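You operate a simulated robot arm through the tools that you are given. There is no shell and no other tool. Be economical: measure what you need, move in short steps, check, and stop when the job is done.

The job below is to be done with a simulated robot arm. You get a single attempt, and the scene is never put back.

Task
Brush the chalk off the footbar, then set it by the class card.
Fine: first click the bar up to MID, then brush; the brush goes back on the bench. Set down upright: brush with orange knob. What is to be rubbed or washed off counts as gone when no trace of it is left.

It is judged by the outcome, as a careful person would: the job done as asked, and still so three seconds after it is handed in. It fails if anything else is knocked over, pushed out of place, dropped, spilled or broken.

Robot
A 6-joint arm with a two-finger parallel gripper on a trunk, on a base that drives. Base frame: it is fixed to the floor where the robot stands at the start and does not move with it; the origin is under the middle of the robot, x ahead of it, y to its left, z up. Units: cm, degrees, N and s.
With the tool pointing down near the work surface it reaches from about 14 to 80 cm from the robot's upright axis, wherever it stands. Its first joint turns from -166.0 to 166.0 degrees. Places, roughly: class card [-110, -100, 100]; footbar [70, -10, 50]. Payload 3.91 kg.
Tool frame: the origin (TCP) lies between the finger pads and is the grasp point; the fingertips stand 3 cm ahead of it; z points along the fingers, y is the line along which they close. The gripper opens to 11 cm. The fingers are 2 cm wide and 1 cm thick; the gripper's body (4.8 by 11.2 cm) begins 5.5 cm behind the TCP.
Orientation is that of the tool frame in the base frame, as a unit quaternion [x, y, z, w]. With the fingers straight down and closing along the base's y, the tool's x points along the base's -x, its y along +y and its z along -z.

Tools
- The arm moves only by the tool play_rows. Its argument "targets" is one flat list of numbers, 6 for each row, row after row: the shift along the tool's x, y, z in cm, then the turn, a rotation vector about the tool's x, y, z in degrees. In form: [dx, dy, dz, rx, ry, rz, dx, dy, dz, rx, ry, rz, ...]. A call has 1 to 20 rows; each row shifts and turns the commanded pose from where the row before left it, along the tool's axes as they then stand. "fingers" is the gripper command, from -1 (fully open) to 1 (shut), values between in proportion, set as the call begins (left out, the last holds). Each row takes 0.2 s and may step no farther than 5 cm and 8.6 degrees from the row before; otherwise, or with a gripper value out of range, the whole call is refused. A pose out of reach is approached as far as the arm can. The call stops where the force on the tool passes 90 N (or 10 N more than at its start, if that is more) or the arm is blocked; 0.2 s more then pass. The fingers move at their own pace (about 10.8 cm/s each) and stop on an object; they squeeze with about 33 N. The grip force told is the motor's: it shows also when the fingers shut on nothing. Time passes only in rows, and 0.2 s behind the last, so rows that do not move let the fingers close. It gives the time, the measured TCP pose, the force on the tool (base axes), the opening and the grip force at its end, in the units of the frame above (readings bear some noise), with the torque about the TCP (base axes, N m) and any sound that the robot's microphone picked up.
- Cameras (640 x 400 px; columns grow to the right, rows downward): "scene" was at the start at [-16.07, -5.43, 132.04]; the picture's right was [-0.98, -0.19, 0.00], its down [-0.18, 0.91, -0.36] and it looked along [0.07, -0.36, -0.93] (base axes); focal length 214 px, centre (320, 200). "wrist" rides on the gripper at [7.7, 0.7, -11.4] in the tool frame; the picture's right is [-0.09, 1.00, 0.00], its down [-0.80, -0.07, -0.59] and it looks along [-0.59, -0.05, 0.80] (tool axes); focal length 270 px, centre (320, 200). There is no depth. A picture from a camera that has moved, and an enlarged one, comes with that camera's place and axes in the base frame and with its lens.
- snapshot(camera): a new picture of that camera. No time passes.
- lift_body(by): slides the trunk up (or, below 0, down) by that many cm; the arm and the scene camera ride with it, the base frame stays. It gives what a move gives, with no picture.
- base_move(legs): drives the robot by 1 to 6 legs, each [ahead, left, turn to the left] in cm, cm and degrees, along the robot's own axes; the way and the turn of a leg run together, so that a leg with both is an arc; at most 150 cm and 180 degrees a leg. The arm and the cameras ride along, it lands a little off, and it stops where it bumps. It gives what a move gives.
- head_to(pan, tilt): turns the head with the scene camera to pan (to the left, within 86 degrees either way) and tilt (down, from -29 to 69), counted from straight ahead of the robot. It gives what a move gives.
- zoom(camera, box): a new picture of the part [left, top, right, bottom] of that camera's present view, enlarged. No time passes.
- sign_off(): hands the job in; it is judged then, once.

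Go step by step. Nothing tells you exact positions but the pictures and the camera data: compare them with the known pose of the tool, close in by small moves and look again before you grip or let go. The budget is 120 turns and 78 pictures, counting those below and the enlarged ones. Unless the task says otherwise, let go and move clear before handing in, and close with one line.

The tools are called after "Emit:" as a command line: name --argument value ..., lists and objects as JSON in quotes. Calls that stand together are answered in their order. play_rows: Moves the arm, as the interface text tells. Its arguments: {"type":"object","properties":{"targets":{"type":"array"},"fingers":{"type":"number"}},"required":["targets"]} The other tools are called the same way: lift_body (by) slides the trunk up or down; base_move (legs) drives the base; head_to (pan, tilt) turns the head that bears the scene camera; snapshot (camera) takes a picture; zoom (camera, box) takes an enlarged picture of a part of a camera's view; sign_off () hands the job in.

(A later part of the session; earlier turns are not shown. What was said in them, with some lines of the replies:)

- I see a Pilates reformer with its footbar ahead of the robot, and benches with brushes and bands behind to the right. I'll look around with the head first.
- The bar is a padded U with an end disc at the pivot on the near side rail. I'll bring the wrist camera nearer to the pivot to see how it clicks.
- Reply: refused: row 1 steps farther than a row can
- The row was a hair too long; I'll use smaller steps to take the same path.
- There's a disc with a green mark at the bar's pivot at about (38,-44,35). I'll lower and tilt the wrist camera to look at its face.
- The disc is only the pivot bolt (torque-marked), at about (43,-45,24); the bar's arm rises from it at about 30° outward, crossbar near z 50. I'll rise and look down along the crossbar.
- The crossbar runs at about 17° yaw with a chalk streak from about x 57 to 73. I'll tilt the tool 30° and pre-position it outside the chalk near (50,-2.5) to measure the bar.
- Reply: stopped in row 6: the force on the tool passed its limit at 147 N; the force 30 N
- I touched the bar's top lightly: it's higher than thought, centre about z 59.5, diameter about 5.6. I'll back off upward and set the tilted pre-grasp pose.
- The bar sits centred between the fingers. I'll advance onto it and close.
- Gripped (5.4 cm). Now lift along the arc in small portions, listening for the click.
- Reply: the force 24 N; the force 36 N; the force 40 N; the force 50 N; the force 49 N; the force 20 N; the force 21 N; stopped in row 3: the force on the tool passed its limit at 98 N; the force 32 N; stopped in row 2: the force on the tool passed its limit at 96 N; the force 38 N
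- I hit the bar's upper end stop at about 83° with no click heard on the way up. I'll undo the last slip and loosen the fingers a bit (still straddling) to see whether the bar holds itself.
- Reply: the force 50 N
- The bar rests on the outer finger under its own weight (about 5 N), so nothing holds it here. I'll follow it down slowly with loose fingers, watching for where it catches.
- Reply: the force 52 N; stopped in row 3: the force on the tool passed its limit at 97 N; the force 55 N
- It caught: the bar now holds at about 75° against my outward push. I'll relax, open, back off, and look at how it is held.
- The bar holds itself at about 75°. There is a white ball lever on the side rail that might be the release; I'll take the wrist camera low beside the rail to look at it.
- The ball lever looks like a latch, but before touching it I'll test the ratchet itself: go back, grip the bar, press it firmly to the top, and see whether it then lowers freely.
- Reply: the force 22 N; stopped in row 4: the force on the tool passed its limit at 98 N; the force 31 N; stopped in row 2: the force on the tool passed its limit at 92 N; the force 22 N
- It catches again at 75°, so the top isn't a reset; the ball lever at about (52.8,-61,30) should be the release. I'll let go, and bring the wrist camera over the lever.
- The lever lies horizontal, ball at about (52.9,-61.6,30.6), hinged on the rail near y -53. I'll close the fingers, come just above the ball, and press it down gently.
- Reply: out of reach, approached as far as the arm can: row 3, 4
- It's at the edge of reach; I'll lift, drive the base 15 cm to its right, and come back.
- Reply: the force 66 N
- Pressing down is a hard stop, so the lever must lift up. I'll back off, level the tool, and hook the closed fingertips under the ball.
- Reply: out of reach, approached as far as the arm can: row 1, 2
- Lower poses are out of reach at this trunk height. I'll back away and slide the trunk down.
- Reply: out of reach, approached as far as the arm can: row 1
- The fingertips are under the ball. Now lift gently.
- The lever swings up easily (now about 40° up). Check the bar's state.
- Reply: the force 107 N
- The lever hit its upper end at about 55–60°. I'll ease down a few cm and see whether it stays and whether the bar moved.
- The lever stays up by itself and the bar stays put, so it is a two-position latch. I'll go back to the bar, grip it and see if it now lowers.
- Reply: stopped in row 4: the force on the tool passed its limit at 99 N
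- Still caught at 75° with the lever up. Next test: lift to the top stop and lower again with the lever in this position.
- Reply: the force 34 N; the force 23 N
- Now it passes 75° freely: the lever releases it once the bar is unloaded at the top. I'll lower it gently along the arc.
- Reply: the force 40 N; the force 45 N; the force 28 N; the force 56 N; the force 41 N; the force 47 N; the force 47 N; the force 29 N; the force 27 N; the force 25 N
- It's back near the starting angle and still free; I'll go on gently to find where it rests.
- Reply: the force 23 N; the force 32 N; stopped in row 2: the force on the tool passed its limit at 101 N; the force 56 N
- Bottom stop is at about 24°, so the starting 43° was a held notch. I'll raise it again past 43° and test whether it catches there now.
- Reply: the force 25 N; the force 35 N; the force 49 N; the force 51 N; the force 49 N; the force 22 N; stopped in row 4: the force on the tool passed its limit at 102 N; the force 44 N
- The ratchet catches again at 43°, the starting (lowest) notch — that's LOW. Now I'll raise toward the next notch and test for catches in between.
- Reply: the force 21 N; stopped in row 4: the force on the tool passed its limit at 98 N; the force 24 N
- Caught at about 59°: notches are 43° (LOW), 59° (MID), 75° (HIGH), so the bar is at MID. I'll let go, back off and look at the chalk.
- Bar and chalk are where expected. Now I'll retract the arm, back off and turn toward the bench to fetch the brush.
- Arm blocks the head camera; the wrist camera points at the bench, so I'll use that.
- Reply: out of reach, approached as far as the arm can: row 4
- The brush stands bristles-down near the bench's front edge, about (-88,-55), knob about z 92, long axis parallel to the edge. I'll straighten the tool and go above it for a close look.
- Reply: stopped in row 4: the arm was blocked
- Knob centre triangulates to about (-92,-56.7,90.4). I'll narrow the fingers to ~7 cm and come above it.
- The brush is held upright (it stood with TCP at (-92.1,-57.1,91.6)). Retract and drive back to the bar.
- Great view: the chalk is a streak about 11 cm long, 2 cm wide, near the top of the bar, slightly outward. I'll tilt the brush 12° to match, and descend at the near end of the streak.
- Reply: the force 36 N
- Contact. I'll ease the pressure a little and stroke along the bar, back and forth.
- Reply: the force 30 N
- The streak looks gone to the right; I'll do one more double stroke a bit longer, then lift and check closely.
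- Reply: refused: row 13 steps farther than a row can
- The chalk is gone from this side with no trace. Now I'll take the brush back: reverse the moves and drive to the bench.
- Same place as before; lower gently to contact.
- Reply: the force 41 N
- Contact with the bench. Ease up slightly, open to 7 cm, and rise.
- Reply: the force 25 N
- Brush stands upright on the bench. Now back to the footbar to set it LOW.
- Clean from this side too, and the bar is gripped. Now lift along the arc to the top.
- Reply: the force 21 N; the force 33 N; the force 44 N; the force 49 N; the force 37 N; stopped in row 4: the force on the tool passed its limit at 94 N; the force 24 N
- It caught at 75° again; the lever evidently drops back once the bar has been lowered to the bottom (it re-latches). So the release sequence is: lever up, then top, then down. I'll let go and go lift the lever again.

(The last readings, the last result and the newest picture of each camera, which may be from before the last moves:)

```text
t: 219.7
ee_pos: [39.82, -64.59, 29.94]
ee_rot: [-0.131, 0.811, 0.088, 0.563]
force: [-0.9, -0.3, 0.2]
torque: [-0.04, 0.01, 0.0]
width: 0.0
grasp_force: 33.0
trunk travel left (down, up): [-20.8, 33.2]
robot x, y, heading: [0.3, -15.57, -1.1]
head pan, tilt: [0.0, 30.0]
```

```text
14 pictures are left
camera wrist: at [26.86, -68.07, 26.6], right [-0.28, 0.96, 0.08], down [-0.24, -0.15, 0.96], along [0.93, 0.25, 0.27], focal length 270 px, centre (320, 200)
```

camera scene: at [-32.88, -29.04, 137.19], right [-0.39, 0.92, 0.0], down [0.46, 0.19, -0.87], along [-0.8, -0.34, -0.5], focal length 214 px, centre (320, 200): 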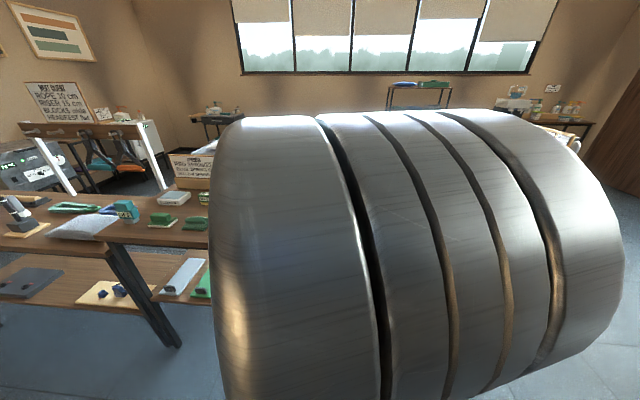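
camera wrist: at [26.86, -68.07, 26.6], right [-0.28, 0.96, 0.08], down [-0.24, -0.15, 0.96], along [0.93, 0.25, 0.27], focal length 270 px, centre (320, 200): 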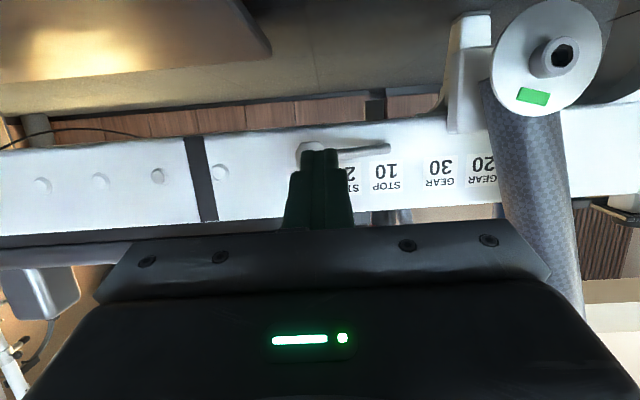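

Confirmed: the lever has returned to horizontal. Hook under it and lift it to its end again.

Emit:
play_rows --targets '[2.5, 0, 0.9, 0, 0, 0, 2.5, 0, 0.9, 0, 0, 0, -1.32, 0, 3.64, 0, 0, 0, -1.32, 0, 3.64, 0, 0, 0, -1.32, 0, 3.64, 0, 0, 0]'

Emit:
play_rows --targets '[-1.41, 0, -0.5, 0, 0, 0, -1.41, 0, -0.5, 0, 0, 0, -0.94, 0, -0.34, 0, 0, 0, -0.94, 0, -0.34, 0, 0, 0, -0.94, 0, -0.34, 0, 0, 0, -0.94, 0, -0.34, 0, 0, 0, -0.94, 0.5, -0.34, 0, 0, 0, -0.94, 0.8, -0.34, 0, 0, 0]'

Emit:
play_rows --targets '[-0.94, 1, -0.34, 0, 0, 0, -0.94, 1.2, -0.34, 0, 0, 0]'

```text
t: 220.9
ee_pos: [50.67, -60.99, 24.45]
ee_rot: [-0.13, 0.812, 0.088, 0.563]
force: [0.1, 0.3, 0.0]
torque: [0.01, -0.02, 0.03]
width: 0.0
grasp_force: 33.0
trunk travel left (down, up): [-20.8, 33.2]
robot x, y, heading: [0.01, -15.96, -1.1]
head pan, tilt: [0.0, 30.0]
```

```text
t: 222.7
ee_pos: [50.46, -59.53, 33.4]
ee_rot: [-0.131, 0.812, 0.089, 0.562]
force: [-0.4, 0.1, -0.7]
torque: [0.02, 0.0, -0.02]
width: 0.0
grasp_force: 32.6
trunk travel left (down, up): [-20.8, 33.2]
robot x, y, heading: [0.29, -15.83, -0.7]
head pan, tilt: [0.0, 30.0]
```

```text
t: 223.3
ee_pos: [49.29, -57.68, 35.1]
ee_rot: [-0.129, 0.813, 0.089, 0.561]
force: [-28.0, -10.5, -14.7]
torque: [-0.08, 0.5, -0.15]
width: 0.0
grasp_force: 33.0
trunk travel left (down, up): [-20.8, 33.2]
robot x, y, heading: [0.22, -15.48, -1.1]
head pan, tilt: [0.0, 30.0]
```

Emit:
play_rows --targets '[-0.7, 0, -0.25, 0, 0, 0]'

Emit:
snapshot --camera "wrist"

```text
t: 223.7
ee_pos: [49.37, -57.68, 35.31]
ee_rot: [-0.127, 0.816, 0.09, 0.557]
force: [-40.0, -14.2, -51.8]
torque: [-0.18, 1.76, -0.29]
width: 0.03
grasp_force: 33.2
trunk travel left (down, up): [-20.8, 33.2]
robot x, y, heading: [0.21, -15.33, -1.1]
head pan, tilt: [0.0, 30.0]
```

```text
13 pictures are left
camera wrist: at [36.33, -61.1, 32.27], right [-0.28, 0.96, 0.09], down [-0.23, -0.15, 0.96], along [0.93, 0.25, 0.26], focal length 270 px, centre (320, 200)
```

wrist: 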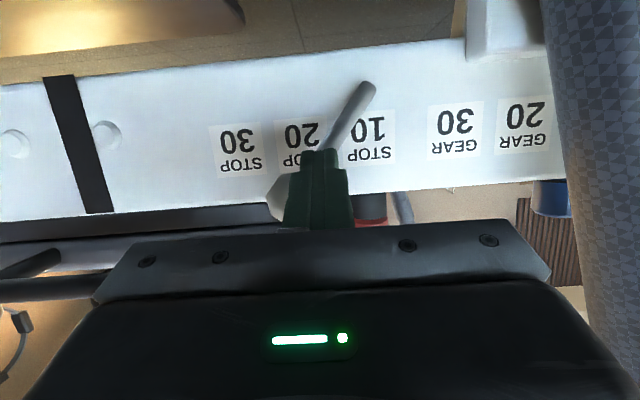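

Lever is up. Withdraw and go back to the bar.

Emit:
play_rows --targets '[0.94, -0.8, 0.34, 0, 0, 0, 0.94, -0.8, 0.34, 0, 0, 0, 1.4, -0.8, 0.5, 0, 0, 0, 1.4, 0, 0.5, 0, 0, 0, 1.4, 0, 0.5, 0, 0, 0, 1.37, 0, -3.77, 0, 0, 0, 1.37, 0, -3.77, 0, 0, 0, 1.37, 0, -3.77, 0, 0, 0, 0, 0, 0, 0, 8, 0, 0, 0, 0, 0, 8, 0, 0, 0, 0, 0, 8, 0, 0, 0, 0, 0, 8, 0, 0, 0, 0, 0, 8, 0, 0, 0, 0, 0, 8, 0, 0, 0, 0, 0, 8, 0, 0, 0, 0, 0, 8, 0, 0, 0, 0, 0, 5, 0]'

Emit:
lift_body --by 9.2

Emit:
play_rows --targets '[0, 0, -4.8, 0, 0, 0, 0, 0, -4.8, 0, 0, 0, 0, 0, -4.8, 0, 0, 0, 0, 0, -4.8, 0, 0, 0, 0, 0, -4.8, 0, 0, 0, 0, 0, -4.8, 0, 0, 0, 0, 0, -4.8, 0, 0, 0, 0, 0, -4.8, 0, 0, 0, 0, 0, -4.8, 0, 0, 0, 0, 0, -4.8, 0, 0, 0, 0, 0, -2, 0, 0, 0]' --fingers -1

```text
t: 227.3
ee_pos: [39.0, -63.79, 29.72]
ee_rot: [-0.158, 0.987, -0.003, 0.004]
force: [0.1, 0.0, 0.2]
torque: [-0.01, 0.01, -0.01]
width: 0.02
grasp_force: 33.2
trunk travel left (down, up): [-20.8, 33.2]
robot x, y, heading: [0.31, -15.62, -1.2]
head pan, tilt: [0.0, 30.0]
```

```text
t: 228.6
ee_pos: [39.03, -63.68, 38.96]
ee_rot: [-0.158, 0.987, -0.001, 0.004]
force: [-1.1, 0.1, -0.5]
torque: [-0.01, 0.02, -0.03]
width: 0.02
grasp_force: 32.4
trunk travel left (down, up): [-30.0, 24.0]
robot x, y, heading: [0.6, -15.59, -1.2]
head pan, tilt: [0.0, 30.0]
```

```text
t: 231.0
ee_pos: [38.57, -63.39, 88.98]
ee_rot: [-0.158, 0.987, -0.001, 0.004]
force: [0.5, -0.8, 0.0]
torque: [0.0, 0.02, 0.01]
width: 10.99
grasp_force: 0.1
trunk travel left (down, up): [-30.0, 24.0]
robot x, y, heading: [0.64, -15.48, -1.3]
head pan, tilt: [0.0, 30.0]
```

Emit:
play_rows --targets '[-2.97, 3.02, 0, 0, 0, 0, -2.97, 3.02, 0, 0, 0, 0, -2.97, 3.02, 0, 0, 0, 0, -2.97, 3.02, 0, 0, 0, 0, -2.97, 3.02, 0, 0, 0, 0, -2.97, 3.02, 0, 0, 0, 0, -2.97, 3.02, 0, 0, 0, 0, -2.97, 3.02, 0, 0, 0, 0, -2.97, 3.02, 0, 0, 0, 0, -2.97, 3.02, 0, 0, 0, 0, 0, 0, 4.5, 0, 0, 0, 0, 0, 4.5, 0, 0, 0, 0, 0, 3.5, 0, 0, 0]'

Emit:
snapshot --camera "wrist"

```text
t: 233.8
ee_pos: [57.63, -25.48, 76.7]
ee_rot: [-0.158, 0.987, -0.001, 0.003]
force: [0.1, 0.2, 0.2]
torque: [0.01, -0.03, -0.03]
width: 11.0
grasp_force: 0.1
trunk travel left (down, up): [-30.0, 24.0]
robot x, y, heading: [0.41, -15.18, -1.2]
head pan, tilt: [0.0, 30.0]
```

```text
12 pictures are left
camera wrist: at [50.05, -27.2, 88.02], right [-0.23, 0.97, 0.0], down [0.78, 0.18, 0.6], along [0.59, 0.13, -0.8], focal length 270 px, centre (320, 200)
```

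wrist: 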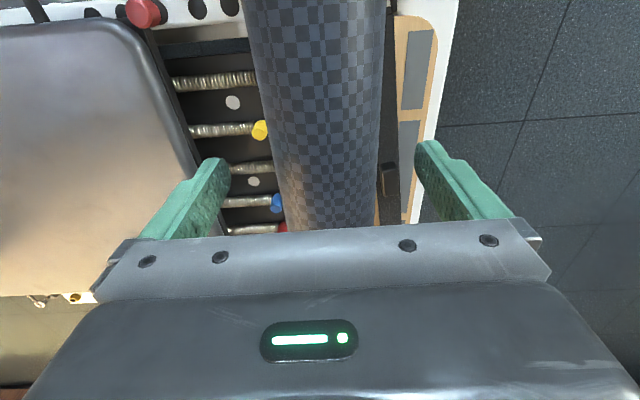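

Aligned. Close, lift to the top stop, then lower.

Emit:
play_rows --targets '[0, 0, 2, 0, 0, 0]'

Emit:
play_rows --targets '[0, 0, 0, 0, 0, 0, 0, 0, 0, 0, 0, 0, 0, 0, 0, 0, 0, 0, 0, -0.84, -0.22, -1, 0, 0, 0, -0.84, -0.22, -1, 0, 0, 0, -0.84, -0.22, -1, 0, 0, 0, -0.84, -0.22, -1, 0, 0, 0, -0.84, -0.22, -1, 0, 0]' --fingers 1

Emit:
play_rows --targets '[0, 0.84, 0.22, 1, 0, 0, 0, 0.84, 0.22, 1, 0, 0, 0, 0.84, 0.22, 1, 0, 0, 0, 0.84, 0.22, 1, 0, 0, 0, 0.84, 0.22, 1, 0, 0]'

Emit:
play_rows --targets '[0, 0.84, 0.22, 1, 0, 0, 0, 0.84, 0.22, 1, 0, 0, 0, 0.84, 0.22, 1, 0, 0, 0, 0.84, 0.22, 1, 0, 0]'

```text
t: 234.2
ee_pos: [57.48, -25.43, 74.66]
ee_rot: [-0.158, 0.988, -0.001, 0.003]
force: [0.3, 0.3, 0.7]
torque: [-0.01, -0.03, 0.02]
width: 10.99
grasp_force: 0.1
trunk travel left (down, up): [-30.0, 24.0]
robot x, y, heading: [0.31, -15.46, -1.3]
head pan, tilt: [0.0, 30.0]
```

```text
t: 236.0
ee_pos: [58.75, -29.62, 75.73]
ee_rot: [-0.158, 0.987, 0.04, -0.001]
force: [7.9, 9.2, 20.3]
torque: [-0.21, 0.06, -1.29]
width: 5.35
grasp_force: 44.8
trunk travel left (down, up): [-30.0, 24.0]
robot x, y, heading: [0.29, -15.74, -1.0]
head pan, tilt: [0.0, 30.0]
```

```text
t: 237.2
ee_pos: [57.4, -25.6, 74.74]
ee_rot: [-0.159, 0.987, -0.002, 0.004]
force: [8.7, 12.4, 14.9]
torque: [0.08, -0.4, -0.47]
width: 5.38
grasp_force: 45.3
trunk travel left (down, up): [-30.0, 24.0]
robot x, y, heading: [0.5, -15.6, -1.0]
head pan, tilt: [0.0, 30.0]
```

```text
t: 238.0
ee_pos: [57.52, -25.06, 74.55]
ee_rot: [-0.154, 0.987, -0.03, 0.016]
force: [7.4, -16.0, -2.2]
torque: [-1.02, 0.18, 0.0]
width: 5.37
grasp_force: 45.4
trunk travel left (down, up): [-30.0, 24.0]
robot x, y, heading: [0.6, -15.63, -1.5]
head pan, tilt: [0.0, 30.0]
stopped in row 3: the force on the tool passed its limit at 98 N (the readings are from after the stop); the commanded pose is now the measured one
```

Caught — I didn't quite reach the top stop this time. Push right to the stop and lower.

Emit:
play_rows --targets '[0, 0, 0, -3, 0, 0, 0, -0.84, -0.22, -1, 0, 0, 0, -0.84, -0.22, -1, 0, 0, 0, -0.84, -0.22, -1, 0, 0, 0, -0.84, -0.22, -1, 0, 0, 0, -0.84, -0.22, -1, 0, 0, 0, -0.84, -0.22, -1, 0, 0, 0, -0.84, -0.22, -1, 0, 0, 0, -0.4, -0.1, 0, 0, 0]'

Emit:
play_rows --targets '[0, 0.84, 0.22, 1, 0, 0, 0, 0.84, 0.22, 1, 0, 0, 0, 0.84, 0.22, 1, 0, 0, 0, 0.84, 0.22, 1, 0, 0, 0, 0.84, 0.22, 1, 0, 0]'

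Emit:
play_rows --targets '[0, 0.84, 0.22, 1, 0, 0, 0, 0.84, 0.22, 1, 0, 0, 0, 0.84, 0.22, 1, 0, 0, 0, 0.84, 0.22, 1, 0, 0]'

```text
t: 240.0
ee_pos: [59.01, -30.34, 75.71]
ee_rot: [-0.158, 0.986, 0.058, 0.001]
force: [-21.2, 34.9, -1.6]
torque: [0.19, -1.02, -0.77]
width: 5.38
grasp_force: 44.7
trunk travel left (down, up): [-30.0, 24.0]
robot x, y, heading: [0.69, -15.87, -1.4]
head pan, tilt: [0.0, 30.0]
```

```text
t: 241.2
ee_pos: [57.95, -26.93, 75.15]
ee_rot: [-0.155, 0.988, 0.013, 0.008]
force: [-7.0, 1.4, 0.0]
torque: [-0.51, -0.62, -0.19]
width: 5.37
grasp_force: 45.1
trunk travel left (down, up): [-30.0, 24.0]
robot x, y, heading: [0.36, -15.64, -1.4]
head pan, tilt: [0.0, 30.0]
```

```text
t: 242.3
ee_pos: [57.41, -25.19, 74.48]
ee_rot: [-0.151, 0.988, -0.027, 0.019]
force: [6.9, -20.0, -5.9]
torque: [-0.83, 0.37, 0.38]
width: 5.38
grasp_force: 45.1
trunk travel left (down, up): [-30.0, 24.0]
robot x, y, heading: [0.49, -15.68, -2.2]
head pan, tilt: [0.0, 30.0]
stopped in row 4: the force on the tool passed its limit at 91 N (the readings are from after the stop); the commanded pose is now the measured one
```

Emit:
head_to --pan -50 --tilt 50

Emit:
snapshot --camera "scene"

```text
t: 243.5
ee_pos: [57.43, -25.21, 74.48]
ee_rot: [-0.151, 0.988, -0.025, 0.019]
force: [11.3, -45.0, -9.2]
torque: [0.37, 0.04, -0.13]
width: 5.38
grasp_force: 44.7
trunk travel left (down, up): [-30.0, 24.0]
robot x, y, heading: [0.19, -16.1, -2.2]
head pan, tilt: [-50.0, 50.0]
```

```text
11 pictures are left
camera scene: at [-11.62, -21.75, 134.24], right [-0.79, -0.62, 0.0], down [-0.47, 0.6, -0.64], along [0.4, -0.5, -0.77], focal length 214 px, centre (320, 200)
```

scene: 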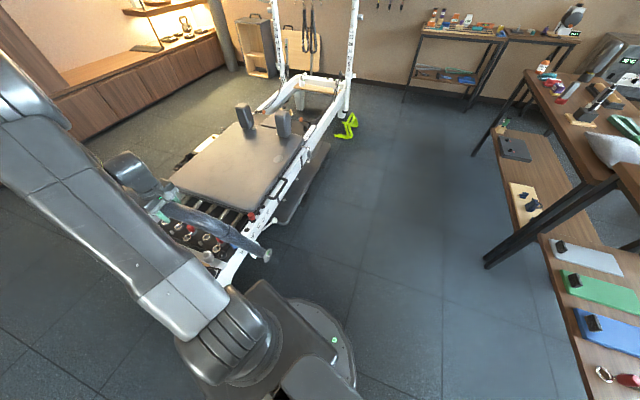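

Emit:
zoom --camera "scene" --box '[220, 170, 310, 270]'

```text
4.00 times, centred on (265, 220) of scene
camera zoom: at [-11.62, -21.75, 134.24], right [-0.79, -0.62, 0.0], down [-0.47, 0.6, -0.64], along [0.4, -0.5, -0.77], focal length 858 px, centre (540, 120)
```

zoom: 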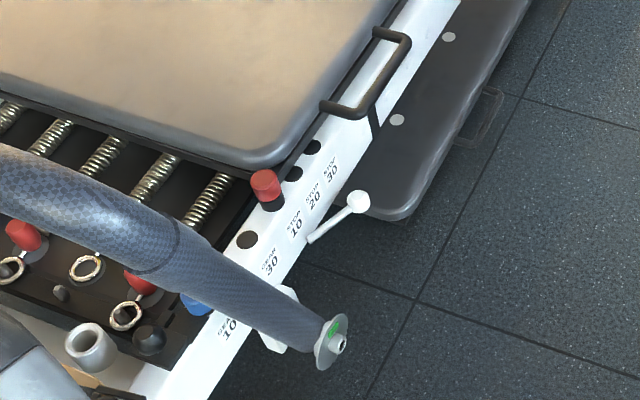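

The lever has already sunk back, so it seems to return on its own after a while; the bar has to be worked soon after lifting it. Plan: lift the lever, then immediately use the same closed fingers to push the bar's nearby leg to the top and let it down, supporting it from outside.

Emit:
play_rows --targets '[0, -0.4, 0, 0, 0, 0, 0, 0, 0, 0, 0, 0, 0, 0, -4.8, 0, 0, 0, 0, 0, -4.8, 0, 0, 0, 0, 0, -4.8, -3.1, 1.7, -0.8, 2.94, -3.17, 0, 0, 0, 0, 2.94, -3.17, 0, 0, 0, 0, 2.94, -3.17, 0, 0, 0, 0, 2.94, -3.17, 0, 0, 0, 0, 2.94, -3.17, 0, 0, 0, 0, 2.94, -3.17, 0, 0, 0, 0, 2.94, -3.17, 0, 0, 0, 0, 2.94, -3.17, 0, 0, 0, 0, 2.94, -3.17, 0, 0, 0, 0, 2.94, -3.17, 0, 0, 0, 0]' --fingers -1

Emit:
play_rows --targets '[0, 0, 4.55, 0, 0, 0, 0, 0, 4.55, 0, 0, 0, 0, 0, 4.55, 0, 0, 0, 0, 0, 4.55, 0, 0, 0, 0, 0, 4.55, 0, 0, 0, 0, 0, 4.55, 0, 0, 0, 0, 0, 4.55, 0, 0, 0, 0, 0, 4.55, 0, 0, 0, 0, 0, 4.55, 0, 0, 0, 0, 0, 4.55, 0, 0, 0, 0, 0, 4.55, 0, 0, 0]' --fingers 1

Emit:
lift_body --by -9.2

Emit:
play_rows --targets '[0, 0, 0, 0, -8, 0, 0, 0, 0, 0, -8, 0, 0, 0, 0, 0, -8, 0, 0, 0, 0, 0, -8, 0, 0, 0, 0, 0, -8, 0, 0, 0, 0, 0, -8, 0, 0, 0, 0, 0, -8, 0, 0, 0, 0, 0, -8, 0, 0, 0, 0, 0, -5, 0]'

```text
t: 246.7
ee_pos: [39.04, -64.05, 88.92]
ee_rot: [-0.16, 0.987, -0.003, 0.001]
force: [-0.4, 0.3, -0.7]
torque: [-0.05, 0.0, 0.01]
width: 11.0
grasp_force: 0.0
trunk travel left (down, up): [-30.0, 24.0]
robot x, y, heading: [0.64, -15.72, -1.8]
head pan, tilt: [-50.0, 50.0]
```

```text
t: 249.1
ee_pos: [39.01, -63.88, 39.19]
ee_rot: [-0.158, 0.987, -0.003, 0.001]
force: [0.1, -0.7, 0.1]
torque: [0.0, 0.02, 0.01]
width: 0.01
grasp_force: 33.0
trunk travel left (down, up): [-30.0, 24.0]
robot x, y, heading: [0.59, -15.69, -1.7]
head pan, tilt: [-50.0, 50.0]
```

```text
t: 250.3
ee_pos: [39.04, -63.94, 29.92]
ee_rot: [-0.159, 0.987, -0.002, 0.001]
force: [0.2, -0.8, 0.0]
torque: [-0.05, -0.02, 0.01]
width: 0.03
grasp_force: 32.4
trunk travel left (down, up): [-20.8, 33.2]
robot x, y, heading: [0.46, -15.56, -1.7]
head pan, tilt: [-50.0, 50.0]
```

```text
t: 252.3
ee_pos: [38.97, -63.87, 30.07]
ee_rot: [-0.132, 0.813, 0.088, 0.56]
force: [0.6, -0.2, 0.1]
torque: [0.02, 0.01, -0.03]
width: 0.0
grasp_force: 33.0
trunk travel left (down, up): [-20.8, 33.2]
robot x, y, heading: [0.81, -16.09, -2.2]
head pan, tilt: [-50.0, 50.0]
```

Emit:
play_rows --targets '[2.55, -0.5, 0.9, 0, 0, 0, 2.55, -0.5, 0.9, 0, 0, 0, -1.4, 0, 3.86, 0, 0, 0, -1.4, 0, 3.86, 0, 0, 0, -1.4, 0, 3.86, 0, 0, 0, -1.41, 0, -0.5, 0, 0, 0, -1.41, 0, -0.5, 0, 0, 0, -0.94, 0, -0.34, 0, 0, 0, -0.94, 0, -0.34, 0, 0, 0, -0.94, 0, -0.34, 0, 0, 0, -0.94, 0, -0.34, 0, 0, 0, -0.94, 0.5, -0.34, 0, 0, 0, -0.94, 0.8, -0.34, 0, 0, 0, -0.94, 0.8, -0.34, 0, 0, 0, -0.94, 0.8, -0.34, 0, 0, 0]'

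Emit:
play_rows --targets '[1, -1, 0.36, 0, 0, 0, 1.4, -0.6, 0.5, 0, 0, 0, 1.4, 0, 0.5, 0, 0, 0, 1.37, 0, -3.77, 0, 0, 0, 1.37, 0, -3.77, 0, 0, 0]'

Emit:
snapshot --camera "wrist"

```text
t: 255.5
ee_pos: [50.23, -58.85, 34.57]
ee_rot: [-0.128, 0.818, 0.084, 0.555]
force: [29.4, -39.3, -56.0]
torque: [-0.98, 1.26, -1.59]
width: 0.0
grasp_force: 33.0
trunk travel left (down, up): [-20.8, 33.2]
robot x, y, heading: [0.61, -15.69, -2.1]
head pan, tilt: [-50.0, 50.0]
```

```text
t: 256.7
ee_pos: [42.99, -62.29, 31.46]
ee_rot: [-0.133, 0.814, 0.089, 0.559]
force: [1.0, -0.4, -0.5]
torque: [0.01, -0.02, 0.01]
width: 0.0
grasp_force: 33.0
trunk travel left (down, up): [-20.8, 33.2]
robot x, y, heading: [0.49, -16.11, -1.7]
head pan, tilt: [-50.0, 50.0]
```

```text
9 pictures are left
camera wrist: at [30.08, -65.69, 28.27], right [-0.28, 0.96, 0.08], down [-0.23, -0.15, 0.96], along [0.93, 0.25, 0.27], focal length 270 px, centre (320, 200)
```

wrist: 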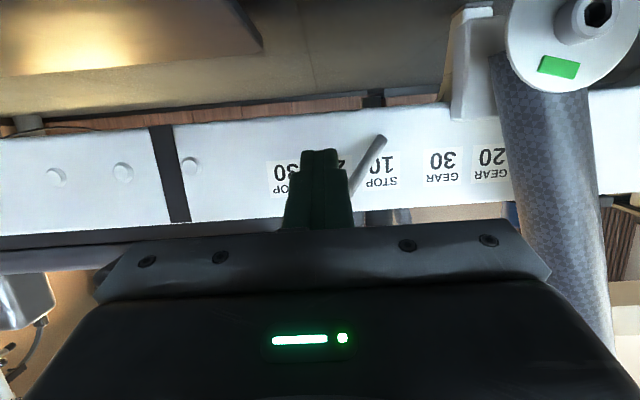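

The lever is up and stays up this time (last time I probably knocked it down withdrawing). Now back to the bar: grip, lift to the top, lower.

Emit:
play_rows --targets '[1.37, 0, -3.77, 0, 0, 0, 0, 0, 0, 0, 8, 0, 0, 0, 0, 0, 8, 0, 0, 0, 0, 0, 8, 0, 0, 0, 0, 0, 8, 0, 0, 0, 0, 0, 8, 0, 0, 0, 0, 0, 8, 0, 0, 0, 0, 0, 8, 0, 0, 0, 0, 0, 8, 0, 0, 0, 0, 0, 5, 0, 0, 0, -4.9, 0, 0, 0, 0, 0, -4.9, 0, 0, 0, 0, 0, -4.9, 0, 0, 0, 0, 0, -4.9, 0, 0, 0, 0, 0, -4.9, 0, 0, 0, 0, 0, -4.9, 0, 0, 0, 0, 0, -4.9, 0, 0, 0, 0, 0, -4.9, 0, 0, 0, 0, 0, -4.9, 0, 0, 0]'

Emit:
lift_body --by 9.2

```text
t: 260.7
ee_pos: [38.82, -63.37, 75.76]
ee_rot: [-0.159, 0.987, -0.001, 0.0]
force: [0.1, 0.6, -0.4]
torque: [0.02, 0.01, 0.03]
width: 0.0
grasp_force: 33.1
trunk travel left (down, up): [-20.8, 33.2]
robot x, y, heading: [0.65, -15.82, -1.9]
head pan, tilt: [-50.0, 50.0]
```

```text
t: 262.0
ee_pos: [38.97, -63.54, 84.83]
ee_rot: [-0.159, 0.987, -0.002, 0.001]
force: [-0.4, -0.5, -0.3]
torque: [-0.02, 0.01, 0.01]
width: 0.0
grasp_force: 32.8
trunk travel left (down, up): [-30.0, 24.0]
robot x, y, heading: [0.54, -15.79, -1.8]
head pan, tilt: [-50.0, 50.0]
```

Emit:
play_rows --targets '[-2.95, 3.03, -0.3, 0, 0, 0, -2.95, 3.03, -0.3, 0, 0, 0, -2.95, 3.03, -0.3, 0, 0, 0, -2.95, 3.03, -0.3, 0, 0, 0, -2.95, 3.03, -0.3, 0, 0, 0, -2.95, 3.03, -0.3, 0, 0, 0, -2.95, 3.03, -0.3, 0, 0, 0, -2.95, 3.03, -0.3, 0, 0, 0, -2.95, 3.03, -0.3, 0, 0, 0, -2.95, 3.03, -0.3, 0, 0, 0, 0, 0, 4.4, 0, 0, 0, 0, 0, 4.4, 0, 0, 0, 0, 0, 4.4, 0, 0, 0]' --fingers -1

Emit:
play_rows --targets '[0, 0, 0, 0, 0, 0, 0, 0, 0, 0, 0, 0, 0, 0, 0, 0, 0, 0, 0, -0.84, -0.22, -1, 0, 0, 0, -0.84, -0.22, -1, 0, 0, 0, -0.84, -0.22, -1, 0, 0, 0, -0.84, -0.22, -1, 0, 0, 0, -0.84, -0.22, -1, 0, 0, 0, -0.84, -0.22, -1, 0, 0, 0, 0.84, 0.22, 1, 0, 0, 0, 0.84, 0.22, 1, 0, 0, 0, 0.84, 0.22, 1, 0, 0, 0, 0.84, 0.22, 1, 0, 0, 0, 0.84, 0.22, 1, 0, 0, 0, 0.84, 0.22, 1, 0, 0]' --fingers 1

Emit:
play_rows --targets '[0, 0.84, 0.22, 1, 0, 0, 0, 0.84, 0.22, 1, 0, 0, 0, 0.84, 0.22, 1, 0, 0, 0, 0.84, 0.22, 1, 0, 0]'

```text
t: 264.8
ee_pos: [57.61, -25.17, 74.66]
ee_rot: [-0.158, 0.987, -0.001, 0.0]
force: [0.6, 0.0, 0.6]
torque: [-0.01, 0.01, 0.02]
width: 10.98
grasp_force: 0.1
trunk travel left (down, up): [-30.0, 24.0]
robot x, y, heading: [0.2, -15.63, -1.9]
head pan, tilt: [-50.0, 50.0]
```

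```text
t: 268.0
ee_pos: [57.48, -25.36, 74.8]
ee_rot: [-0.159, 0.987, -0.002, 0.0]
force: [22.3, 15.7, 4.3]
torque: [0.53, 0.49, -0.82]
width: 5.38
grasp_force: 45.0
trunk travel left (down, up): [-30.0, 24.0]
robot x, y, heading: [0.63, -15.71, -1.9]
head pan, tilt: [-50.0, 50.0]
```

```text
t: 269.0
ee_pos: [56.5, -22.26, 73.69]
ee_rot: [-0.159, 0.987, -0.038, 0.007]
force: [27.0, 16.3, 2.0]
torque: [-0.07, 0.17, -0.66]
width: 5.37
grasp_force: 44.9
trunk travel left (down, up): [-30.0, 24.0]
robot x, y, heading: [0.37, -16.01, -1.7]
head pan, tilt: [-50.0, 50.0]
```

It's free. Lower along the arc toward the bottom.

Emit:
play_rows --targets '[-0.1, 0.83, 0.25, 1, 0, 0, -0.1, 0.83, 0.25, 1, 0, 0, -0.1, 0.83, 0.25, 1, 0, 0, 0, 0.83, 0.25, 1, 0, 0, 0, 0.83, 0.25, 1, 0, 0, 0, 0.83, 0.25, 1, 0, 0, 0, 0.83, 0.25, 1, 0, 0, 0, 0.83, 0.25, 1, 0, 0]'

Emit:
play_rows --targets '[0, 0.83, 0.25, 1, 0, 0, 0, 0.83, 0.25, 1, 0, 0, 0, 0.83, 0.25, 1, 0, 0, 0, 0.83, 0.25, 1, 0, 0, 0, 0.83, 0.25, 1, 0, 0, 0, 0.83, 0.25, 1, 0, 0]'

```text
t: 270.8
ee_pos: [54.54, -15.97, 70.9]
ee_rot: [-0.158, 0.982, -0.105, 0.018]
force: [-3.9, 13.2, 9.5]
torque: [-0.44, 0.5, -0.83]
width: 5.34
grasp_force: 44.8
trunk travel left (down, up): [-30.0, 24.0]
robot x, y, heading: [0.45, -16.09, -2.0]
head pan, tilt: [-50.0, 50.0]
```

```text
t: 272.2
ee_pos: [53.28, -11.79, 68.28]
ee_rot: [-0.158, 0.975, -0.157, 0.027]
force: [-8.9, 21.6, 16.0]
torque: [0.45, 0.04, -0.75]
width: 5.35
grasp_force: 45.3
trunk travel left (down, up): [-30.0, 24.0]
robot x, y, heading: [0.46, -16.01, -1.8]
head pan, tilt: [-50.0, 50.0]
```

Emit:
play_rows --targets '[0, 0.84, 0.18, 1, 0, 0, 0, 0.84, 0.18, 1, 0, 0, 0, 0.84, 0.22, 1, 0, 0, 0, 0.84, 0.22, 1, 0, 0, 0, 0.84, 0.22, 1, 0, 0, 0, 0.84, 0.22, 1, 0, 0, 0, 0.84, 0.22, 1, 0, 0, 0, 0.84, 0.22, 1, 0, 0]'

Emit:
play_rows --targets '[0, 0.84, 0.22, 1, 0, 0, 0, 0.84, 0.22, 1, 0, 0, 0, 0.84, 0.22, 1, 0, 0, 0, 0.84, 0.22, 1, 0, 0, 0, 0.84, 0.22, 1, 0, 0, 0, 0.84, 0.22, 1, 0, 0, 0, 0.84, 0.22, 1, 0, 0, 0, 0.84, 0.22, 1, 0, 0]'

Emit:
play_rows --targets '[0, 0.84, 0.22, 1, 0, 0, 0, 0.84, 0.22, 1, 0, 0, 0, 0.84, 0.22, 1, 0, 0, 0, 0.84, 0.22, 1, 0, 0, 0, 0.84, 0.22, 1, 0, 0, 0, 0.84, 0.22, 1, 0, 0, 0, 0.84, 0.22, 1, 0, 0, 0, 0.84, 0.22, 1, 0, 0]'

```text
t: 274.0
ee_pos: [51.5, -6.54, 64.13]
ee_rot: [-0.154, 0.961, -0.224, 0.037]
force: [-0.4, 20.9, 5.5]
torque: [0.13, 0.58, -1.14]
width: 5.36
grasp_force: 45.2
trunk travel left (down, up): [-30.0, 24.0]
robot x, y, heading: [0.43, -16.3, -1.8]
head pan, tilt: [-50.0, 50.0]
```

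```text
t: 275.8
ee_pos: [50.08, -1.74, 59.32]
ee_rot: [-0.152, 0.943, -0.291, 0.048]
force: [-4.6, 29.7, 6.4]
torque: [0.62, 0.01, -0.64]
width: 5.38
grasp_force: 44.9
trunk travel left (down, up): [-30.0, 24.0]
robot x, y, heading: [0.5, -15.86, -1.6]
head pan, tilt: [-50.0, 50.0]
```

```text
t: 277.6
ee_pos: [48.66, 2.34, 53.76]
ee_rot: [-0.148, 0.921, -0.355, 0.059]
force: [-1.7, 50.0, 12.9]
torque: [0.45, 0.34, -0.35]
width: 5.36
grasp_force: 45.6
trunk travel left (down, up): [-30.0, 24.0]
robot x, y, heading: [0.52, -15.39, -1.7]
head pan, tilt: [-50.0, 50.0]
```

Emit:
play_rows --targets '[0, 0.9, -0.2, 1, 0, 0, 0, 0.86, 0.0, 1, 0, 0, 0, 0.84, 0.18, 1, 0, 0, 0, 0.84, 0.2, 1, 0, 0, 0, 0.84, 0.2, 1, 0, 0, 0, 0.84, 0.2, 1, 0, 0, 0, 0.84, 0.2, 1, 0, 0, 0, 0.84, 0.2, 1, 0, 0]'

Emit:
play_rows --targets '[0, 0.84, 0.2, 1, 0, 0, 0, 0.84, 0.2, 1, 0, 0, 0, 0.84, 0.2, 1, 0, 0, 0, 0.84, 0.2, 1, 0, 0]'

```text
t: 279.4
ee_pos: [47.66, 5.66, 48.12]
ee_rot: [-0.143, 0.894, -0.419, 0.064]
force: [38.4, -15.9, -32.5]
torque: [-0.09, -0.63, -0.68]
width: 5.37
grasp_force: 44.7
trunk travel left (down, up): [-30.0, 24.0]
robot x, y, heading: [0.7, -16.04, -1.8]
head pan, tilt: [-50.0, 50.0]
```

```text
t: 280.4
ee_pos: [47.19, 6.8, 46.05]
ee_rot: [-0.139, 0.878, -0.452, 0.073]
force: [40.5, -46.0, 67.7]
torque: [0.32, 1.43, -0.48]
width: 5.39
grasp_force: 44.5
trunk travel left (down, up): [-30.0, 24.0]
robot x, y, heading: [0.71, -16.12, -2.0]
head pan, tilt: [-50.0, 50.0]
```

Bottom reached. Now raise past 43° and let it settle onto the LOW notch.

Emit:
play_rows --targets '[-0.3, -0.84, -0.22, -3, 0, 0, 0, -0.84, -0.22, -1, 0, 0, 0, -0.84, -0.22, -1, 0, 0, 0, -0.84, -0.22, -1, 0, 0, 0, -0.84, -0.22, -1, 0, 0, 0, -0.84, -0.22, -1, 0, 0, 0, -0.84, -0.22, -1, 0, 0, 0, -0.84, -0.22, -1, 0, 0]'

Emit:
play_rows --targets '[0, -0.84, -0.22, -1, 0, 0, 0, -0.84, -0.22, -1, 0, 0, 0, -0.84, -0.22, -1, 0, 0, 0, -0.84, -0.22, -1, 0, 0, 0, -0.84, -0.22, -1, 0, 0, 0, -0.84, -0.22, -1, 0, 0, 0, -0.84, -0.22, -1, 0, 0, 0, -0.84, -0.22, -1, 0, 0]'

Emit:
play_rows --targets '[0, -0.84, -0.22, -1, 0, 0, 0, -0.84, -0.22, -1, 0, 0, 0, -0.84, -0.22, -1, 0, 0, 0, -0.84, -0.22, -1, 0, 0, 0, -0.84, -0.22, -1, 0, 0, 0, -0.84, -0.22, -1, 0, 0, 0, -0.84, -0.22, -1, 0, 0]'

```text
t: 282.2
ee_pos: [47.87, 4.26, 51.34]
ee_rot: [-0.146, 0.914, -0.373, 0.059]
force: [-42.2, -15.4, -17.6]
torque: [0.01, -0.83, 0.32]
width: 5.36
grasp_force: 45.1
trunk travel left (down, up): [-30.0, 24.0]
robot x, y, heading: [0.43, -15.77, -1.9]
head pan, tilt: [-50.0, 50.0]
```

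```text
t: 284.0
ee_pos: [49.19, 0.52, 57.02]
ee_rot: [-0.151, 0.938, -0.308, 0.048]
force: [-37.1, -12.9, -16.9]
torque: [-0.15, -1.04, -0.23]
width: 5.37
grasp_force: 45.0
trunk travel left (down, up): [-30.0, 24.0]
robot x, y, heading: [0.31, -15.88, -1.6]
head pan, tilt: [-50.0, 50.0]
```

```text
t: 285.6
ee_pos: [50.44, -3.28, 61.54]
ee_rot: [-0.153, 0.955, -0.25, 0.039]
force: [-32.7, -13.5, -17.5]
torque: [-0.59, -1.14, -0.46]
width: 5.37
grasp_force: 45.2
trunk travel left (down, up): [-30.0, 24.0]
robot x, y, heading: [0.65, -16.25, -2.0]
head pan, tilt: [-50.0, 50.0]
```

Emit:
play_rows --targets '[0.3, -0.84, -0.22, -1, 0, 0, 0, 0.84, 0.22, 1, 0, 0, 0, 0.84, 0.22, 1, 0, 0, 0, 0.84, 0.22, 1, 0, 0]'

Emit:
play_rows --targets '[0, 0.84, 0.22, 1, 0, 0, 0, 0.84, 0.22, 1, 0, 0, 0, 0.84, 0.22, 1, 0, 0, 0, 0.84, 0.22, 1, 0, 0]'

```text
t: 286.6
ee_pos: [49.97, -2.08, 60.23]
ee_rot: [-0.153, 0.951, -0.265, 0.042]
force: [-15.6, -10.9, -24.5]
torque: [0.13, 0.1, -0.37]
width: 5.36
grasp_force: 44.7
trunk travel left (down, up): [-30.0, 24.0]
robot x, y, heading: [0.35, -15.88, -1.7]
head pan, tilt: [-50.0, 50.0]
```

```text
t: 287.5
ee_pos: [49.96, -1.25, 59.23]
ee_rot: [-0.144, 0.942, -0.3, 0.049]
force: [-2.6, -12.6, 37.2]
torque: [-1.22, 0.52, -0.08]
width: 5.39
grasp_force: 45.0
trunk travel left (down, up): [-30.0, 24.0]
robot x, y, heading: [0.5, -16.26, -2.3]
head pan, tilt: [-50.0, 50.0]
stopped in row 4: the force on the tool passed its limit at 94 N (the readings are from after the stop); the commanded pose is now the measured one
```

Caught on LOW at the original position. Let go, back off along the tool axis and check the bar and the lever.

Emit:
play_rows --targets '[0, -0.3, 0, 0, 0, 0, 0, 0, 0, 0, 0, 0, 0, 0, -4.5, 0, 0, 0, 0, 0, -4.5, 0, 0, 0, 0, 0, -4.5, 0, 0, 0, 0, 0, -4.5, 0, 0, 0, 0, 0, -4.5, 0, 0, 0]' --fingers -1

Emit:
snapshot --camera "wrist"

Emit:
zoom --camera "scene" --box '[180, 150, 330, 280]'

```text
t: 289.1
ee_pos: [45.87, 11.2, 77.39]
ee_rot: [-0.147, 0.943, -0.296, 0.047]
force: [0.2, 0.0, 0.3]
torque: [0.01, 0.0, -0.06]
width: 11.02
grasp_force: 0.0
trunk travel left (down, up): [-30.0, 24.0]
robot x, y, heading: [0.77, -16.15, -2.1]
head pan, tilt: [-50.0, 50.0]
```

```text
8 pictures are left
camera wrist: at [36.41, 15.55, 86.27], right [-0.16, 0.81, -0.57], down [0.68, 0.51, 0.53], along [0.72, -0.3, -0.63], focal length 270 px, centre (320, 200)
```

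wrist: 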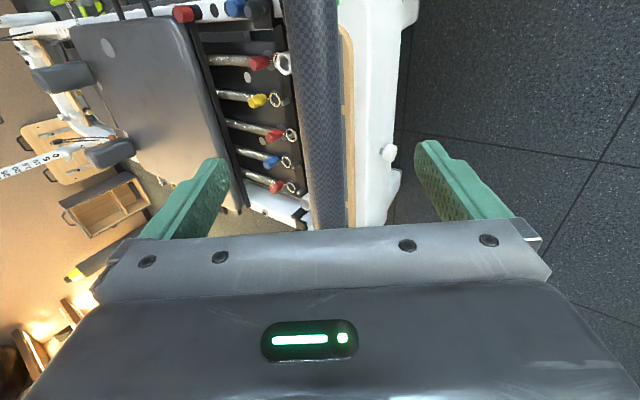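

```text
3.08 times, centred on (255, 215) of scene
camera zoom: at [-11.76, -21.34, 134.23], right [-0.79, -0.61, 0.0], down [-0.47, 0.6, -0.64], along [0.39, -0.51, -0.77], focal length 660 px, centre (520, 154)
```

zoom: 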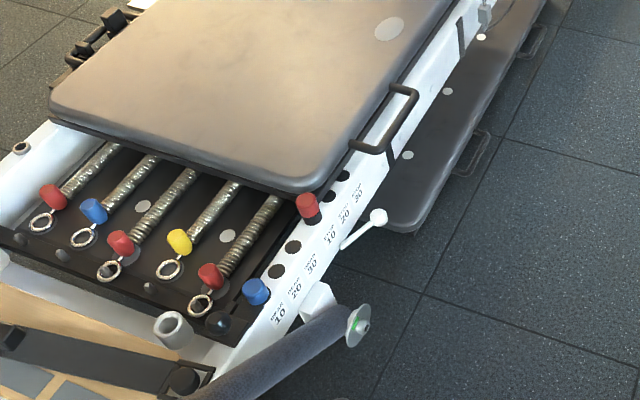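

Emit:
zoom --camera "wrist" --box '[260, 60, 420, 235]'

```text
2.29 times, centred on (340, 148) of wrist
camera zoom: at [36.41, 15.55, 86.27], right [-0.16, 0.81, -0.57], down [0.68, 0.51, 0.53], along [0.72, -0.3, -0.63], focal length 618 px, centre (274, 320)
```

zoom: 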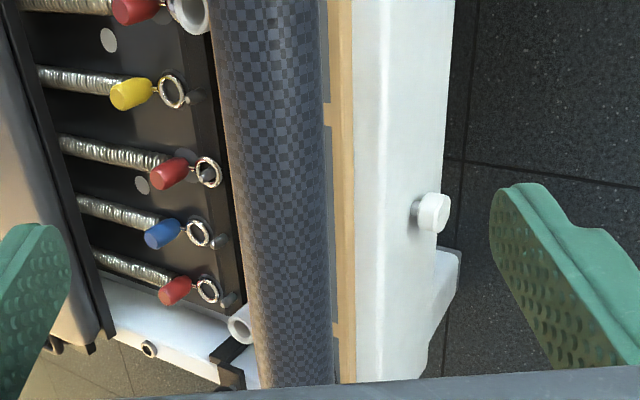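

The bar is clean and held on LOW, the lever is back down, the brush is upright on the bench and the gripper is clear. I'm handing the job in.

Emit:
sign_off

```text
The job is handed in.
```

The footbar was clicked up to MID, brushed until no chalk showed, and then set to LOW as the class card says; the brush with the orange knob is back upright on the bench.
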